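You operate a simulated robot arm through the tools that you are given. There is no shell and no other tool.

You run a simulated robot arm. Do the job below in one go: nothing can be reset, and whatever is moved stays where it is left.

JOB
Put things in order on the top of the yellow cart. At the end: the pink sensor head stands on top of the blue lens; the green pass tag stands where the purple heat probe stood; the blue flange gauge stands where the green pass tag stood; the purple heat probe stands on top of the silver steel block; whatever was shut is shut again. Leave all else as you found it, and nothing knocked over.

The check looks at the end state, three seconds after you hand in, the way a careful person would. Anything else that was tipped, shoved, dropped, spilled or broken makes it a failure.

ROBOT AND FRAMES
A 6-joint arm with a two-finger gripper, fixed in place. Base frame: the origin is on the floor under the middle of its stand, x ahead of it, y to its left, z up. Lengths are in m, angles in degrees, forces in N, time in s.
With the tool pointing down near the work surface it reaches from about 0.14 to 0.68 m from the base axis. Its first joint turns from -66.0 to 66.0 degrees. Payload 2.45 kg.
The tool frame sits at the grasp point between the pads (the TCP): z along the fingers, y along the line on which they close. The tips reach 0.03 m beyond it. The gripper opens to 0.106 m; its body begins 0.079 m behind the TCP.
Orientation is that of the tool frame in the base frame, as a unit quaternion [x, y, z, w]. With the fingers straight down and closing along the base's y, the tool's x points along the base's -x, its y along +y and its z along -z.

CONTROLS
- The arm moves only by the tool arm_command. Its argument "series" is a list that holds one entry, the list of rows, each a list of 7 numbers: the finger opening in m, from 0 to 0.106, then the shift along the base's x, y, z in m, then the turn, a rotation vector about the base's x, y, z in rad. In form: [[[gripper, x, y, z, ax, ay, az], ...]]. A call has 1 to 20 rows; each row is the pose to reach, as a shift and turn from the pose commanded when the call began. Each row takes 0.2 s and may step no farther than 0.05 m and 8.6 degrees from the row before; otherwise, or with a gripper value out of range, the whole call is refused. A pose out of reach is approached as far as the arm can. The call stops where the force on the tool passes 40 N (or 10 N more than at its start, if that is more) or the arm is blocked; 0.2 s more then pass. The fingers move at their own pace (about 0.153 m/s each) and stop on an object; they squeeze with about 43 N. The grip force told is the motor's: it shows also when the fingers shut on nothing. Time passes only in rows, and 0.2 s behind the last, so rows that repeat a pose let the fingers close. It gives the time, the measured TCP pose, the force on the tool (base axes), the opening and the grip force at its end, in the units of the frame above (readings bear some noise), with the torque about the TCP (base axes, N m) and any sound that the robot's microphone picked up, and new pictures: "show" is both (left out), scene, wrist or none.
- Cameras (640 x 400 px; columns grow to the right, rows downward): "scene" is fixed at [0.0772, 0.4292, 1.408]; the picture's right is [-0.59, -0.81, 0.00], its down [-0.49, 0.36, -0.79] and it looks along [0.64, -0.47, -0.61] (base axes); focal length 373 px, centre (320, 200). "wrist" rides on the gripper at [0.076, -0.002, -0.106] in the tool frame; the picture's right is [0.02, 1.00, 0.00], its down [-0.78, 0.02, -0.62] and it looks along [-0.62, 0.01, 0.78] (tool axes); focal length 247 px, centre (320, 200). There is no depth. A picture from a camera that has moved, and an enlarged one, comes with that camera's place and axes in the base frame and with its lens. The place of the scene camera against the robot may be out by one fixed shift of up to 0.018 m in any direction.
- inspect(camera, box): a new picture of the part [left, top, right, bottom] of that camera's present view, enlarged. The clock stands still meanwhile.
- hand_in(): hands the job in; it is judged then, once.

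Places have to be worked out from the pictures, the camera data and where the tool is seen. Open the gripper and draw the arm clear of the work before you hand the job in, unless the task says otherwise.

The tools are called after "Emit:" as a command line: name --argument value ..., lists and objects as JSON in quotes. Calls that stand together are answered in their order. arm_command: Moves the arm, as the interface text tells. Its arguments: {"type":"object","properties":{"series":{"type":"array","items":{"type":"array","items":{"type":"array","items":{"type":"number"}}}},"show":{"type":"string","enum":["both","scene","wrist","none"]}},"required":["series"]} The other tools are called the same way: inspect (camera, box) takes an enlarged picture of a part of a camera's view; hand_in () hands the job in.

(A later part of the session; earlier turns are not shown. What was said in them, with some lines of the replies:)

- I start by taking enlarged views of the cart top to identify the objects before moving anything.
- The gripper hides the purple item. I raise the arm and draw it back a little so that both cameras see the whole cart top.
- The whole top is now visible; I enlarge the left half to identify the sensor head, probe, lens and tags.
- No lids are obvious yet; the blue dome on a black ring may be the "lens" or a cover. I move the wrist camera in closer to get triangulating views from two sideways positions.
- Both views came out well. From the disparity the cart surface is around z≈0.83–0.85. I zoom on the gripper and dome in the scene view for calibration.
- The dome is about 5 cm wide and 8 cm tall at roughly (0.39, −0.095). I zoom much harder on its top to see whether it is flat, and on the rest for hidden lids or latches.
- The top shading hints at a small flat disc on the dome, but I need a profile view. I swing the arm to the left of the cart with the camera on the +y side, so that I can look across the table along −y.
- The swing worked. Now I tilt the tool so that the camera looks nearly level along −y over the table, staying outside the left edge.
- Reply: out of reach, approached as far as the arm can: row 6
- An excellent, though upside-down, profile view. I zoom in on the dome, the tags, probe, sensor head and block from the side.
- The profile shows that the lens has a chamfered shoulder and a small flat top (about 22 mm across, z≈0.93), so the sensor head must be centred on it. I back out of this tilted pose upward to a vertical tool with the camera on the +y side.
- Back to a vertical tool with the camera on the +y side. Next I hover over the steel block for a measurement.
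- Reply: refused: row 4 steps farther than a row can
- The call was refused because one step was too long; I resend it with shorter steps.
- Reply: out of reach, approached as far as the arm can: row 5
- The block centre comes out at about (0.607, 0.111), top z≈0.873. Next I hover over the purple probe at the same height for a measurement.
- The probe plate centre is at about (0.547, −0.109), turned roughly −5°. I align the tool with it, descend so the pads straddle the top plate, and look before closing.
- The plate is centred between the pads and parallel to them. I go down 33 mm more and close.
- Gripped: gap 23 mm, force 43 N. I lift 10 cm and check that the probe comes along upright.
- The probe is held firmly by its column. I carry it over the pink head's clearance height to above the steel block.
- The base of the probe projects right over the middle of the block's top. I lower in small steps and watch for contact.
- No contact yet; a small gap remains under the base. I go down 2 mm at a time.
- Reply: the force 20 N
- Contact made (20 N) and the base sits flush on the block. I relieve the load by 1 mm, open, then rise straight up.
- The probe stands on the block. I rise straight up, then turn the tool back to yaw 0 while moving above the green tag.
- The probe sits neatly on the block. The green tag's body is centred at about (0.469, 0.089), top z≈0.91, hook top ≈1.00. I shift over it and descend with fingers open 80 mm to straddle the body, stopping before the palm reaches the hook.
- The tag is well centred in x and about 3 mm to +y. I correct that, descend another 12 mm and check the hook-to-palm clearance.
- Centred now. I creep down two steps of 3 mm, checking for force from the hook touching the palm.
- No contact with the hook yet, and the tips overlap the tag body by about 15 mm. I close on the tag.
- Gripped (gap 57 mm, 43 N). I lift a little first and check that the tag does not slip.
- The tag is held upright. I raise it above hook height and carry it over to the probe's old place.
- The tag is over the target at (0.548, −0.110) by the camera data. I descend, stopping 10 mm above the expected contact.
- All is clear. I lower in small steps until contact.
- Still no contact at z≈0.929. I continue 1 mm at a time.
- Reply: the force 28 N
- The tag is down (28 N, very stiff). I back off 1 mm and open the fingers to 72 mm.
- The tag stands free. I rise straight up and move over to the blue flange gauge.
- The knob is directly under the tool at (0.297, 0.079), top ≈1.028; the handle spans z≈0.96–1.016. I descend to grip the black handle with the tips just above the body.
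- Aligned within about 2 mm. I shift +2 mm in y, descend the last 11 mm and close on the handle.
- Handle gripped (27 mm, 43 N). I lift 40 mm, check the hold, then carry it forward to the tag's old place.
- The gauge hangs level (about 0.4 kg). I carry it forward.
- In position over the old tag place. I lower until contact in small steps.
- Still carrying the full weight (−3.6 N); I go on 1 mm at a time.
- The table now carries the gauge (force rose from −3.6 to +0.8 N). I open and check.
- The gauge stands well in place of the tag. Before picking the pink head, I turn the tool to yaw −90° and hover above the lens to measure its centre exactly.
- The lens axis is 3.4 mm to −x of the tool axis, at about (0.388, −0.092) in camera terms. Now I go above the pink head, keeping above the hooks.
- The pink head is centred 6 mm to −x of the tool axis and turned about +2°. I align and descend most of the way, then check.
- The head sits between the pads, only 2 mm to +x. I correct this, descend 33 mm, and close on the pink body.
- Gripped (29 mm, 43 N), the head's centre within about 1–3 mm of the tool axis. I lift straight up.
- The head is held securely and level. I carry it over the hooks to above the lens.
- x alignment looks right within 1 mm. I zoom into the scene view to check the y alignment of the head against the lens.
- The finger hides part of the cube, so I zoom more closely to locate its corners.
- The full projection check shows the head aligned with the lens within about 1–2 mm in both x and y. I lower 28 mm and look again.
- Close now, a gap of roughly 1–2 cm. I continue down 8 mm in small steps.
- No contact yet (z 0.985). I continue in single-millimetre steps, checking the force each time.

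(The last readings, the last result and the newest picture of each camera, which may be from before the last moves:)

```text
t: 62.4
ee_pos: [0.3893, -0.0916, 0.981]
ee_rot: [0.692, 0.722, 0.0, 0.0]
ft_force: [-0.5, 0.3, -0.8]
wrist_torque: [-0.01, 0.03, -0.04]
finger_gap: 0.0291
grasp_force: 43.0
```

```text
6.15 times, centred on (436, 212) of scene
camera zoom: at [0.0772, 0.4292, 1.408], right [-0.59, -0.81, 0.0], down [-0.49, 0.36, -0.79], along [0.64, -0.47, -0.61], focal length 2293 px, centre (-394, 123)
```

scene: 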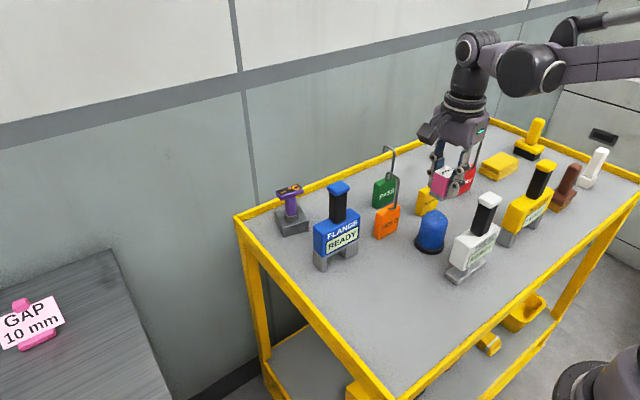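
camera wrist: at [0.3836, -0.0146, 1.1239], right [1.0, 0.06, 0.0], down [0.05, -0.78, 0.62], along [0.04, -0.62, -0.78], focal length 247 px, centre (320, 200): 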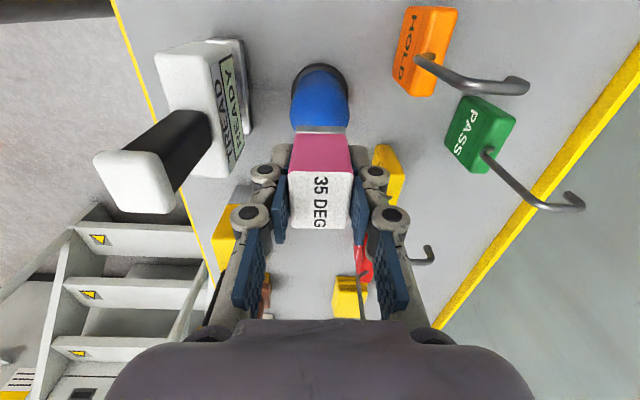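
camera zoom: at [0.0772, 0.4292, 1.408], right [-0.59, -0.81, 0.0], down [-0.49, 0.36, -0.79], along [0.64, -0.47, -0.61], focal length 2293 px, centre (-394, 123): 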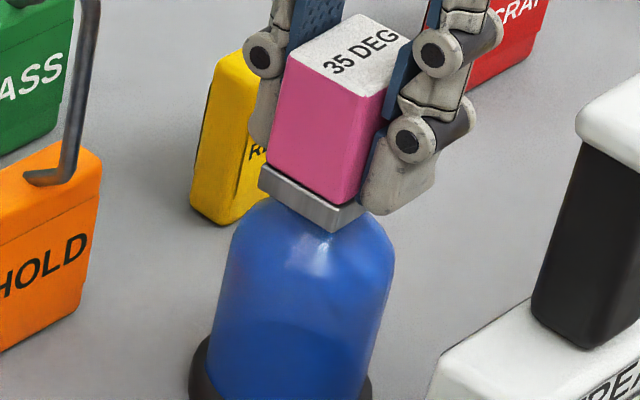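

Still no contact. I continue 1 mm at a time.

Emit:
arm_command --series '[[[0.01, 0, 0, -0.001, 0, 0, 0], [0.01, 0, 0, -0.001, 0, 0, 0]]]' --show "none"

Emit:
arm_command --series '[[[0.01, 0, 0, -0.001, 0, 0, 0], [0.01, 0, 0, -0.001, 0, 0, 0]]]' --show "none"

Emit:
arm_command --series '[[[0.01, 0, 0, -0.001, 0, 0, 0], [0.01, 0, 0, -0.001, 0, 0, 0]]]' --show "none"

Emit:
inspect --camera "scene" --box '[404, 180, 468, 245]'

```text
t: 63.0
ee_pos: [0.3905, -0.0899, 0.9793]
ee_rot: [0.693, 0.721, 0.0, 0.001]
ft_force: [-0.7, -0.1, -0.4]
wrist_torque: [0.01, 0.02, -0.01]
finger_gap: 0.0293
grasp_force: 43.0
```

```text
t: 63.6
ee_pos: [0.3897, -0.0918, 0.9796]
ee_rot: [0.693, 0.721, -0.001, 0.0]
ft_force: [0.1, 0.2, -0.6]
wrist_torque: [0.02, -0.01, -0.02]
finger_gap: 0.0288
grasp_force: 42.9
```

```text
t: 64.2
ee_pos: [0.3888, -0.0908, 0.979]
ee_rot: [0.692, 0.722, -0.001, 0.0]
ft_force: [0.2, 0.2, -1.6]
wrist_torque: [0.05, -0.04, 0.0]
finger_gap: 0.0291
grasp_force: 43.2
```

```text
6.15 times, centred on (436, 212) of scene
camera zoom: at [0.0772, 0.4292, 1.408], right [-0.59, -0.81, 0.0], down [-0.49, 0.36, -0.79], along [0.64, -0.47, -0.61], focal length 2293 px, centre (-394, 123)
```

zoom: 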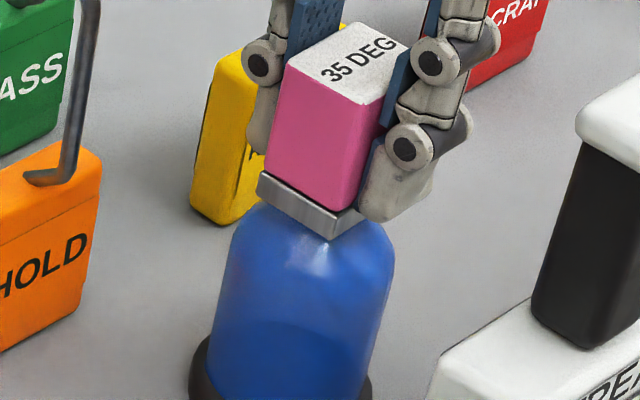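

Still free (cmd about 0.978). Further 1 mm steps.

Emit:
arm_command --series '[[[0.01, 0, 0, -0.001, 0, 0, 0], [0.01, 0, 0, -0.001, 0, 0, 0]]]' --show "none"

Emit:
arm_command --series '[[[0.01, 0, 0, -0.001, 0, 0, 0], [0.01, 0, 0, -0.001, 0, 0, 0]]]' --show "none"

Emit:
arm_command --series '[[[0.01, 0, 0, -0.001, 0, 0, 0], [0.01, 0, 0, -0.001, 0, 0, 0]]]' --show "none"

Emit:
inspect --camera "scene" --box '[404, 180, 468, 245]'

```text
t: 64.8
ee_pos: [0.3899, -0.0909, 0.9774]
ee_rot: [0.692, 0.721, 0.0, 0.001]
ft_force: [-0.2, -0.1, -1.0]
wrist_torque: [-0.03, -0.01, -0.03]
finger_gap: 0.0288
grasp_force: 42.9
```

```text
t: 65.4
ee_pos: [0.3897, -0.0908, 0.9764]
ee_rot: [0.693, 0.721, -0.001, 0.0]
ft_force: [1.5, 0.6, -1.3]
wrist_torque: [0.01, -0.02, 0.04]
finger_gap: 0.029
grasp_force: 42.6
```

```text
t: 66.0
ee_pos: [0.391, -0.0916, 0.9747]
ee_rot: [0.693, 0.721, 0.0, 0.0]
ft_force: [-0.9, -0.4, -1.1]
wrist_torque: [0.02, 0.0, 0.02]
finger_gap: 0.0293
grasp_force: 43.1
```

```text
6.15 times, centred on (436, 212) of scene
camera zoom: at [0.0772, 0.4292, 1.408], right [-0.59, -0.81, 0.0], down [-0.49, 0.36, -0.79], along [0.64, -0.47, -0.61], focal length 2293 px, centre (-394, 123)
```

zoom: 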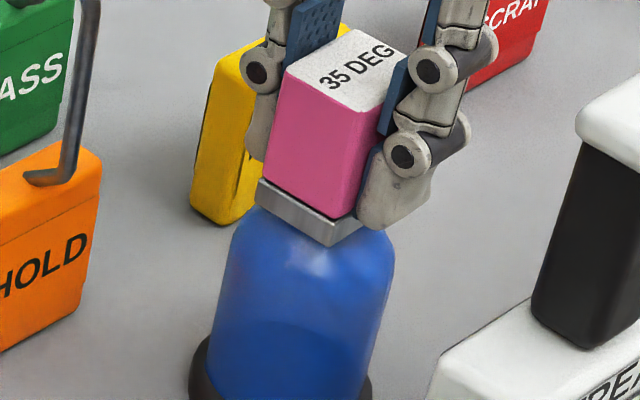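

The shadow is closing in; I continue with 1 mm, then 0.5 mm steps.

Emit:
arm_command --series '[[[0.01, 0, 0, -0.001, 0, 0, 0], [0.01, 0, 0, -0.001, 0, 0, 0]]]' --show "none"

Emit:
arm_command --series '[[[0.01, 0, 0, -0.0007, 0, 0, 0], [0.01, 0, 0, -0.0007, 0, 0, 0]]]' --show "none"

Emit:
arm_command --series '[[[0.01, 0, 0, -0.0007, 0, 0, 0], [0.01, 0, 0, -0.0007, 0, 0, 0]]]' --show "none"

Emit:
inspect --camera "scene" --box '[404, 180, 468, 245]'

```text
t: 66.6
ee_pos: [0.3899, -0.0899, 0.9746]
ee_rot: [0.693, 0.721, 0.0, 0.001]
ft_force: [0.4, -0.4, -0.8]
wrist_torque: [0.01, 0.0, -0.04]
finger_gap: 0.0291
grasp_force: 42.7
```

```text
t: 67.2
ee_pos: [0.3898, -0.0908, 0.9739]
ee_rot: [0.693, 0.721, -0.001, 0.001]
ft_force: [-1.0, 0.5, -1.4]
wrist_torque: [0.01, 0.0, 0.02]
finger_gap: 0.0289
grasp_force: 43.2
```

```text
t: 67.8
ee_pos: [0.39, -0.0908, 0.9737]
ee_rot: [0.692, 0.722, -0.001, 0.0]
ft_force: [0.5, -0.5, -1.3]
wrist_torque: [0.0, 0.05, 0.03]
finger_gap: 0.0289
grasp_force: 42.9
```

```text
6.15 times, centred on (436, 212) of scene
camera zoom: at [0.0772, 0.4292, 1.408], right [-0.59, -0.81, 0.0], down [-0.49, 0.36, -0.79], along [0.64, -0.47, -0.61], focal length 2293 px, centre (-394, 123)
```

zoom: 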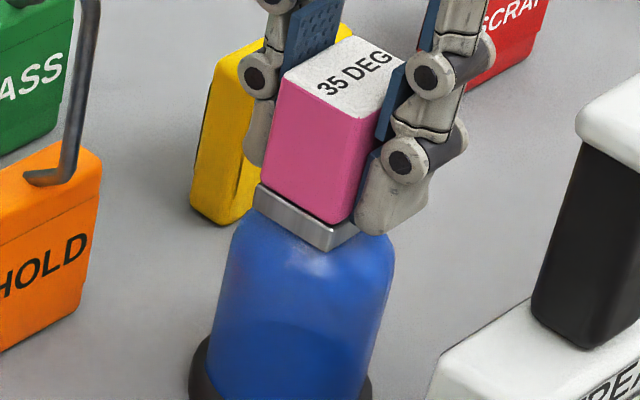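

Still not touching (−1.3 N is the head's own weight). More 0.7 mm steps.

Emit:
arm_command --series '[[[0.01, 0, 0, -0.0007, 0, 0, 0], [0.01, 0, 0, -0.0007, 0, 0, 0]]]' --show "none"

Emit:
arm_command --series '[[[0.01, 0, 0, -0.0007, 0, 0, 0], [0.01, 0, 0, -0.0007, 0, 0, 0]]]' --show "none"

Emit:
arm_command --series '[[[0.01, 0, 0, -0.0007, 0, 0, 0], [0.01, 0, 0, -0.0007, 0, 0, 0]]]' --show "none"

Emit:
inspect --camera "scene" --box '[404, 180, 468, 245]'

```text
t: 68.4
ee_pos: [0.3894, -0.092, 0.9727]
ee_rot: [0.693, 0.721, 0.0, 0.0]
ft_force: [-0.3, 1.3, 20.2]
wrist_torque: [0.02, 0.01, -0.03]
finger_gap: 0.0291
grasp_force: 42.7
```

```text
t: 69.0
ee_pos: [0.3898, -0.0902, 0.9703]
ee_rot: [0.693, 0.721, -0.001, 0.001]
ft_force: [0.6, -1.3, 31.7]
wrist_torque: [-0.01, -0.01, 0.02]
finger_gap: 0.0289
grasp_force: 42.9
```

```text
t: 69.6
ee_pos: [0.3904, -0.0912, 0.9708]
ee_rot: [0.693, 0.721, 0.0, 0.001]
ft_force: [1.6, -1.6, 31.4]
wrist_torque: [-0.05, -0.05, 0.0]
finger_gap: 0.0291
grasp_force: 42.8
```

```text
6.15 times, centred on (436, 212) of scene
camera zoom: at [0.0768, 0.4293, 1.408], right [-0.59, -0.81, 0.0], down [-0.49, 0.36, -0.79], along [0.64, -0.47, -0.61], focal length 2293 px, centre (-394, 123)
```

zoom: 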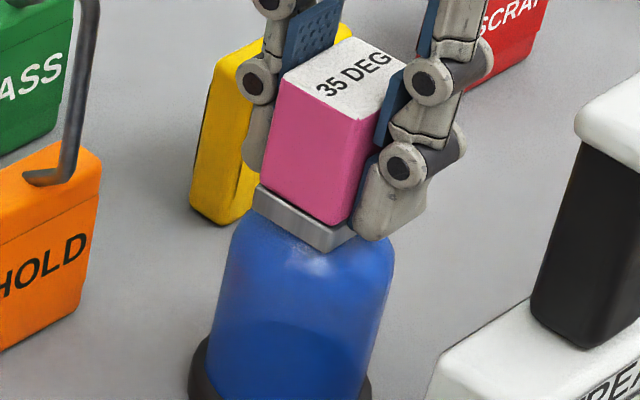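

Contact: the force rose to 20–31 N, while the torque stayed near zero (0.05 N·m), so the lens top is within about 2 mm of the tool axis. I relieve the load gradually before opening.

Emit:
arm_command --series '[[[0.01, 0, 0, 0.0008, 0, 0, 0], [0.01, 0, 0, 0.0008, 0, 0, 0]]]' --show "none"

```text
t: 70.2
ee_pos: [0.3889, -0.0908, 0.9715]
ee_rot: [0.693, 0.721, 0.0, 0.001]
ft_force: [0.7, -0.9, 8.6]
wrist_torque: [-0.08, -0.05, -0.02]
finger_gap: 0.029
grasp_force: 43.1
```

8.6 N remain. I raise 0.3 mm more for nearly zero load.

Emit:
arm_command --series '[[[0.01, 0, 0, 0.0003, 0, 0, 0], [0.01, 0, 0, 0.0003, 0, 0, 0]]]' --show "wrist"

Emit:
inspect --camera "scene" --box '[404, 180, 468, 245]'

Emit:
inspect --camera "wrist" --box '[260, 60, 380, 160]'

```text
t: 70.8
ee_pos: [0.3897, -0.0911, 0.9715]
ee_rot: [0.692, 0.722, -0.001, 0.0]
ft_force: [-0.6, -1.2, -1.3]
wrist_torque: [0.0, 0.0, -0.02]
finger_gap: 0.0289
grasp_force: 43.2
camera wrist: at [0.3831, -0.0143, 1.0766], right [1.0, 0.06, 0.0], down [0.05, -0.78, 0.62], along [0.04, -0.62, -0.78], focal length 247 px, centre (320, 200)
```

wrist: 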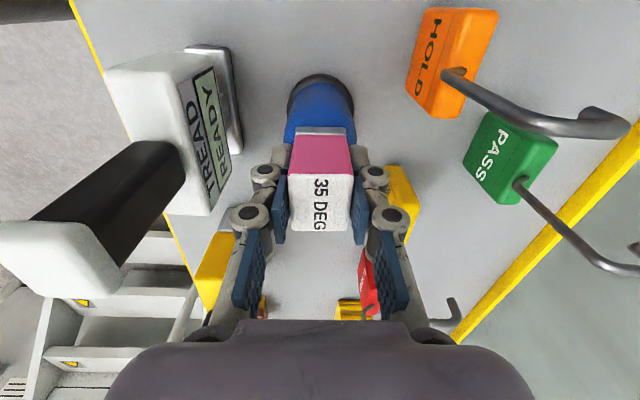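

```text
6.15 times, centred on (436, 212) of scene
camera zoom: at [0.0772, 0.4292, 1.408], right [-0.59, -0.81, 0.0], down [-0.49, 0.36, -0.79], along [0.64, -0.47, -0.61], focal length 2293 px, centre (-394, 123)
```

zoom: 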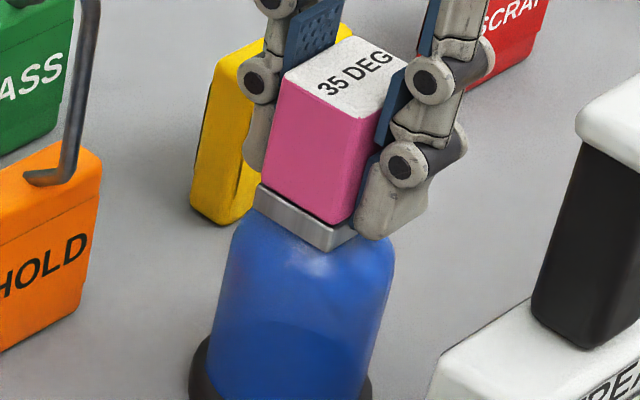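

```text
4.00 times, centred on (320, 110) of wrist
camera zoom: at [0.3831, -0.0143, 1.0766], right [1.0, 0.06, 0.0], down [0.05, -0.78, 0.62], along [0.04, -0.62, -0.78], focal length 988 px, centre (320, 560)
```

zoom: 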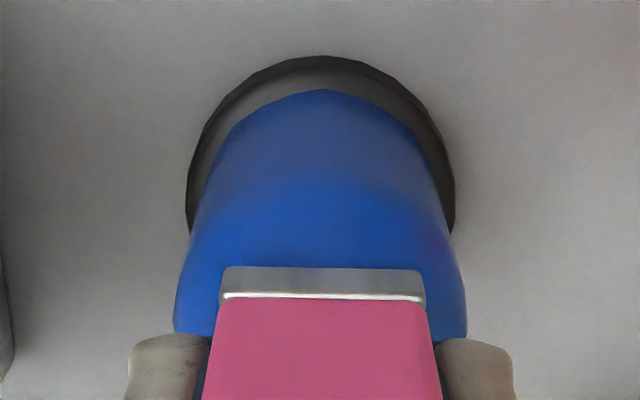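

The head is just at contact height and aligned with the lens within about 1–2 mm. I open slowly.

Emit:
arm_command --series '[[[0.03, 0, 0, -0.0001, 0, 0, 0], [0.032, 0, 0, -0.0001, 0, 0, 0], [0.036, 0, 0, -0.0001, 0, 0, 0], [0.042, 0, 0, -0.0001, 0, 0, 0], [0.05, 0, 0, -0.0001, 0, 0, 0], [0.05, 0, 0, -0.0001, 0, 0, 0]]]' --show "wrist"

Emit:
inspect --camera "scene" --box '[404, 180, 468, 245]'

Emit:
inspect --camera "wrist" --box '[260, 60, 380, 160]'

```text
t: 72.2
ee_pos: [0.3909, -0.0905, 0.9727]
ee_rot: [0.693, 0.721, -0.001, 0.0]
ft_force: [1.0, -1.0, -0.8]
wrist_torque: [-0.04, -0.01, 0.02]
finger_gap: 0.0499
grasp_force: 0.0
camera wrist: at [0.3832, -0.0146, 1.0768], right [1.0, 0.06, 0.0], down [0.05, -0.78, 0.62], along [0.04, -0.62, -0.78], focal length 247 px, centre (320, 200)
```

wrist: 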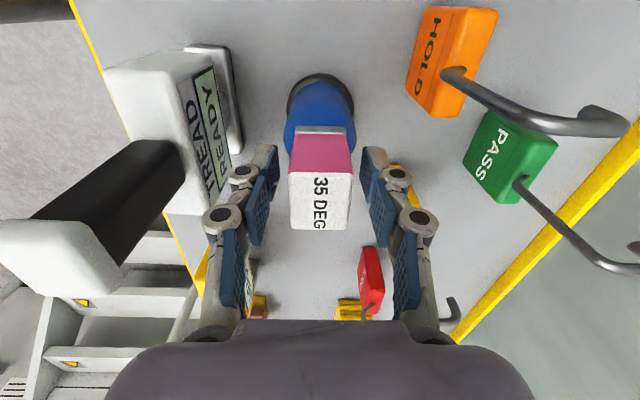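

```text
6.15 times, centred on (436, 212) of scene
camera zoom: at [0.0772, 0.4292, 1.408], right [-0.59, -0.81, 0.0], down [-0.49, 0.36, -0.79], along [0.64, -0.47, -0.61], focal length 2293 px, centre (-394, 123)
```

zoom: 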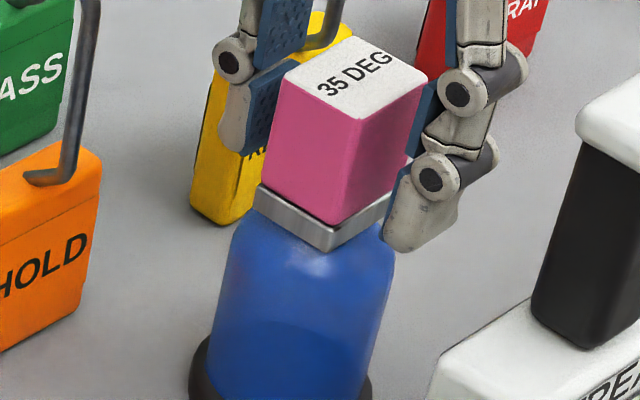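

```text
4.00 times, centred on (320, 110) of wrist
camera zoom: at [0.3832, -0.0146, 1.0768], right [1.0, 0.06, 0.0], down [0.05, -0.78, 0.62], along [0.04, -0.62, -0.78], focal length 988 px, centre (320, 560)
```

zoom: 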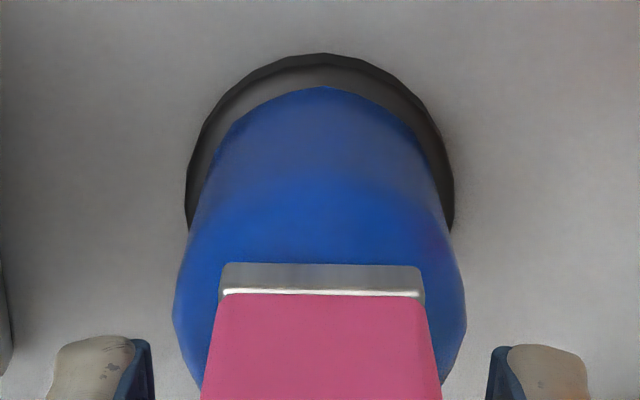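

The head stands upright on the lens after release. I rise straight up, slowly at first.

Emit:
arm_command --series '[[[0.05, 0, 0, 0.005, 0, 0, 0], [0.05, 0, 0, 0.015, 0, 0, 0], [0.05, 0, 0, 0.03, 0, 0, 0], [0.05, 0, 0, 0.05, 0, 0, 0], [0.05, 0, 0, 0.08, 0, 0, 0], [0.05, 0, 0, 0.115, 0, 0, 0], [0.05, 0, 0, 0.15, 0, 0, 0]]]' --show "both"

Emit:
inspect --camera "scene" --box '[380, 160, 480, 265]'

Emit:
inspect --camera "wrist" --box '[260, 30, 380, 130]'

```text
t: 73.8
ee_pos: [0.3903, -0.0906, 1.1217]
ee_rot: [0.693, 0.721, 0.0, 0.001]
ft_force: [-0.5, 0.9, 0.7]
wrist_torque: [-0.01, -0.01, -0.01]
finger_gap: 0.0499
grasp_force: 0.1
camera wrist: at [0.3837, -0.0142, 1.2264], right [1.0, 0.06, 0.0], down [0.05, -0.78, 0.62], along [0.04, -0.62, -0.78], focal length 247 px, centre (320, 200)
```

scene: 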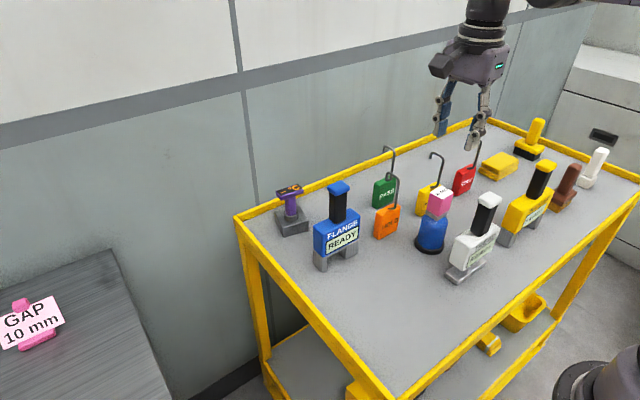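
wrist: 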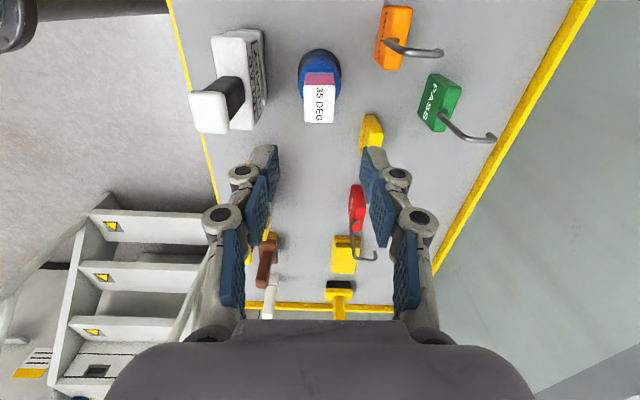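

```text
3.81 times, centred on (430, 212) of scene
camera zoom: at [0.0772, 0.4292, 1.408], right [-0.59, -0.81, 0.0], down [-0.49, 0.36, -0.79], along [0.64, -0.47, -0.61], focal length 1419 px, centre (-99, 152)
```

zoom: 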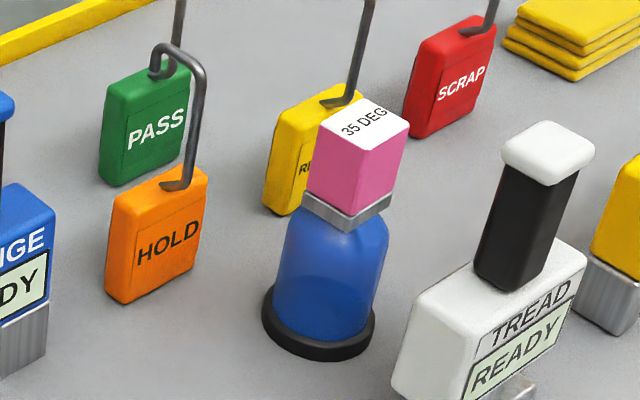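

```text
4.00 times, centred on (320, 80) of wrist
camera zoom: at [0.3837, -0.0142, 1.2264], right [1.0, 0.06, 0.0], down [0.05, -0.78, 0.62], along [0.04, -0.62, -0.78], focal length 988 px, centre (320, 680)
```

zoom: 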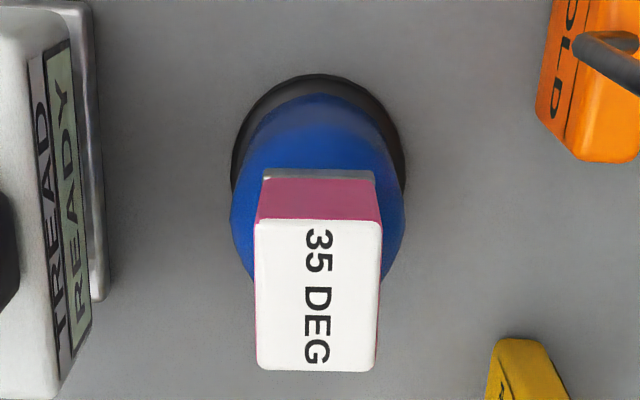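

All stands well. I now draw the arm up and back, clear of the work, with the gripper open, and take a last look.

Emit:
arm_command --series '[[[0.06, 0, 0, 0.03, 0, 0, 0], [0.08, -0.02, 0.01, 0.06, 0, 0, 0], [0.1, -0.05, 0.025, 0.08, 0, 0, 0], [0.106, -0.08, 0.04, 0.1, 0, 0, 0], [0.106, -0.11, 0.06, 0.12, 0, 0, 0], [0.106, -0.14, 0.08, 0.14, 0, 0, 0], [0.106, -0.17, 0.09, 0.15, 0, 0, 0], [0.106, -0.17, 0.09, 0.15, 0, 0, 0]]]' --show "both"

Emit:
inspect --camera "scene" --box '[230, 100, 480, 290]'

Emit:
inspect --camera "scene" --box '[400, 90, 640, 280]'

```text
t: 75.6
ee_pos: [0.2185, -0.0017, 1.2718]
ee_rot: [0.693, 0.721, -0.001, 0.0]
ft_force: [-0.6, 0.0, 0.0]
wrist_torque: [-0.01, 0.02, -0.03]
finger_gap: 0.1058
grasp_force: 0.2
camera wrist: at [0.2126, 0.0751, 1.3767], right [1.0, 0.06, 0.0], down [0.05, -0.78, 0.62], along [0.04, -0.62, -0.78], focal length 247 px, centre (320, 200)
```

scene: 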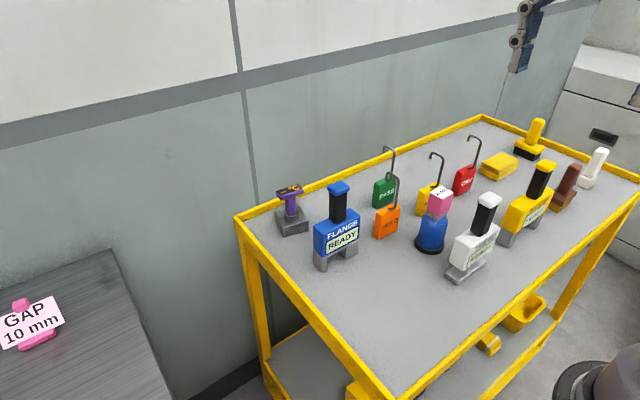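
wrist: 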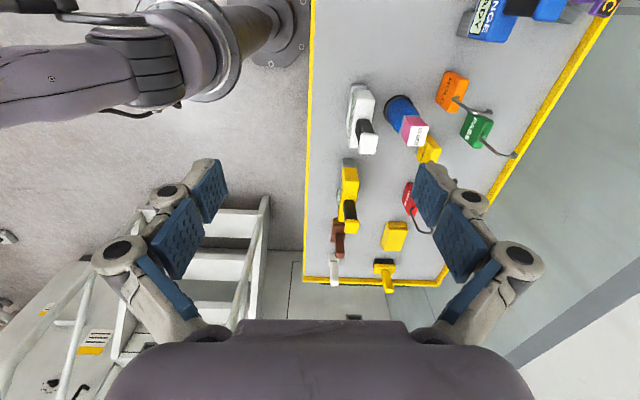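

```text
2.11 times, centred on (355, 195) of scene
camera zoom: at [0.0772, 0.4292, 1.408], right [-0.59, -0.81, 0.0], down [-0.49, 0.36, -0.79], along [0.64, -0.47, -0.61], focal length 784 px, centre (246, 210)
```

zoom: 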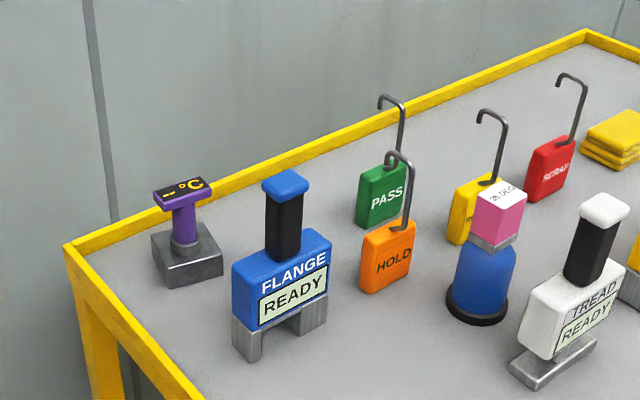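

```text
2.11 times, centred on (520, 185) of scene
camera zoom: at [0.0772, 0.4292, 1.408], right [-0.59, -0.81, 0.0], down [-0.49, 0.36, -0.79], along [0.64, -0.47, -0.61], focal length 784 px, centre (-101, 232)
```

zoom: 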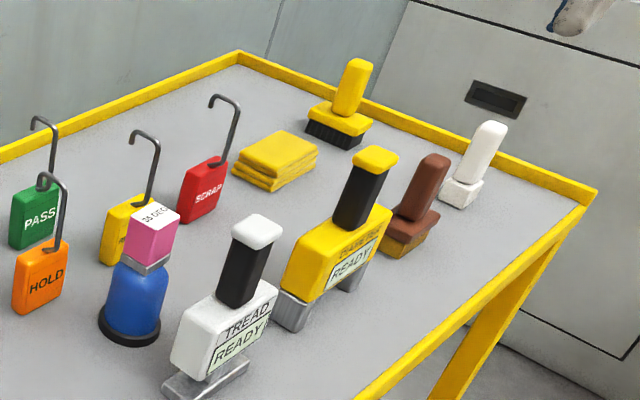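

The pictures show all four moves done: the pink head on the lens, the green tag on the probe's spot, the flange gauge on the tag's spot, and the probe on the steel block. Everything else looks unmoved, nothing was opened, and the arm is clear with the gripper open, so I hand in.

Emit:
hand_in

```text
The job is handed in.
```

I finished all four moves on the yellow cart and handed the job in. I haven't seen the result of the check. In the last pictures everything stood upright and nothing else on the cart looked moved.

- **Pink sensor head:** it stands on top of the blue lens. I took the blue dome on the black ring to be the lens. Its flat top is only about 22 mm wide. The head is centred to within about 2 mm and was still standing when I backed the arm away.
- **Green pass tag:** it stands where the purple heat probe was, within a few millimetres.
- **Blue flange gauge:** it stands where the green pass tag was, within a few millimetres.
- **Purple heat probe:** it stands near the middle of the silver steel block.

I found nothing shut on the cart top and opened nothing, so there was nothing to close again. The gripper is open and the arm is clear of the cart.

While setting the pink head down, I pressed about 1.4 mm past first contact, up to roughly 31 N, before easing off. I saw no movement or damage from it.
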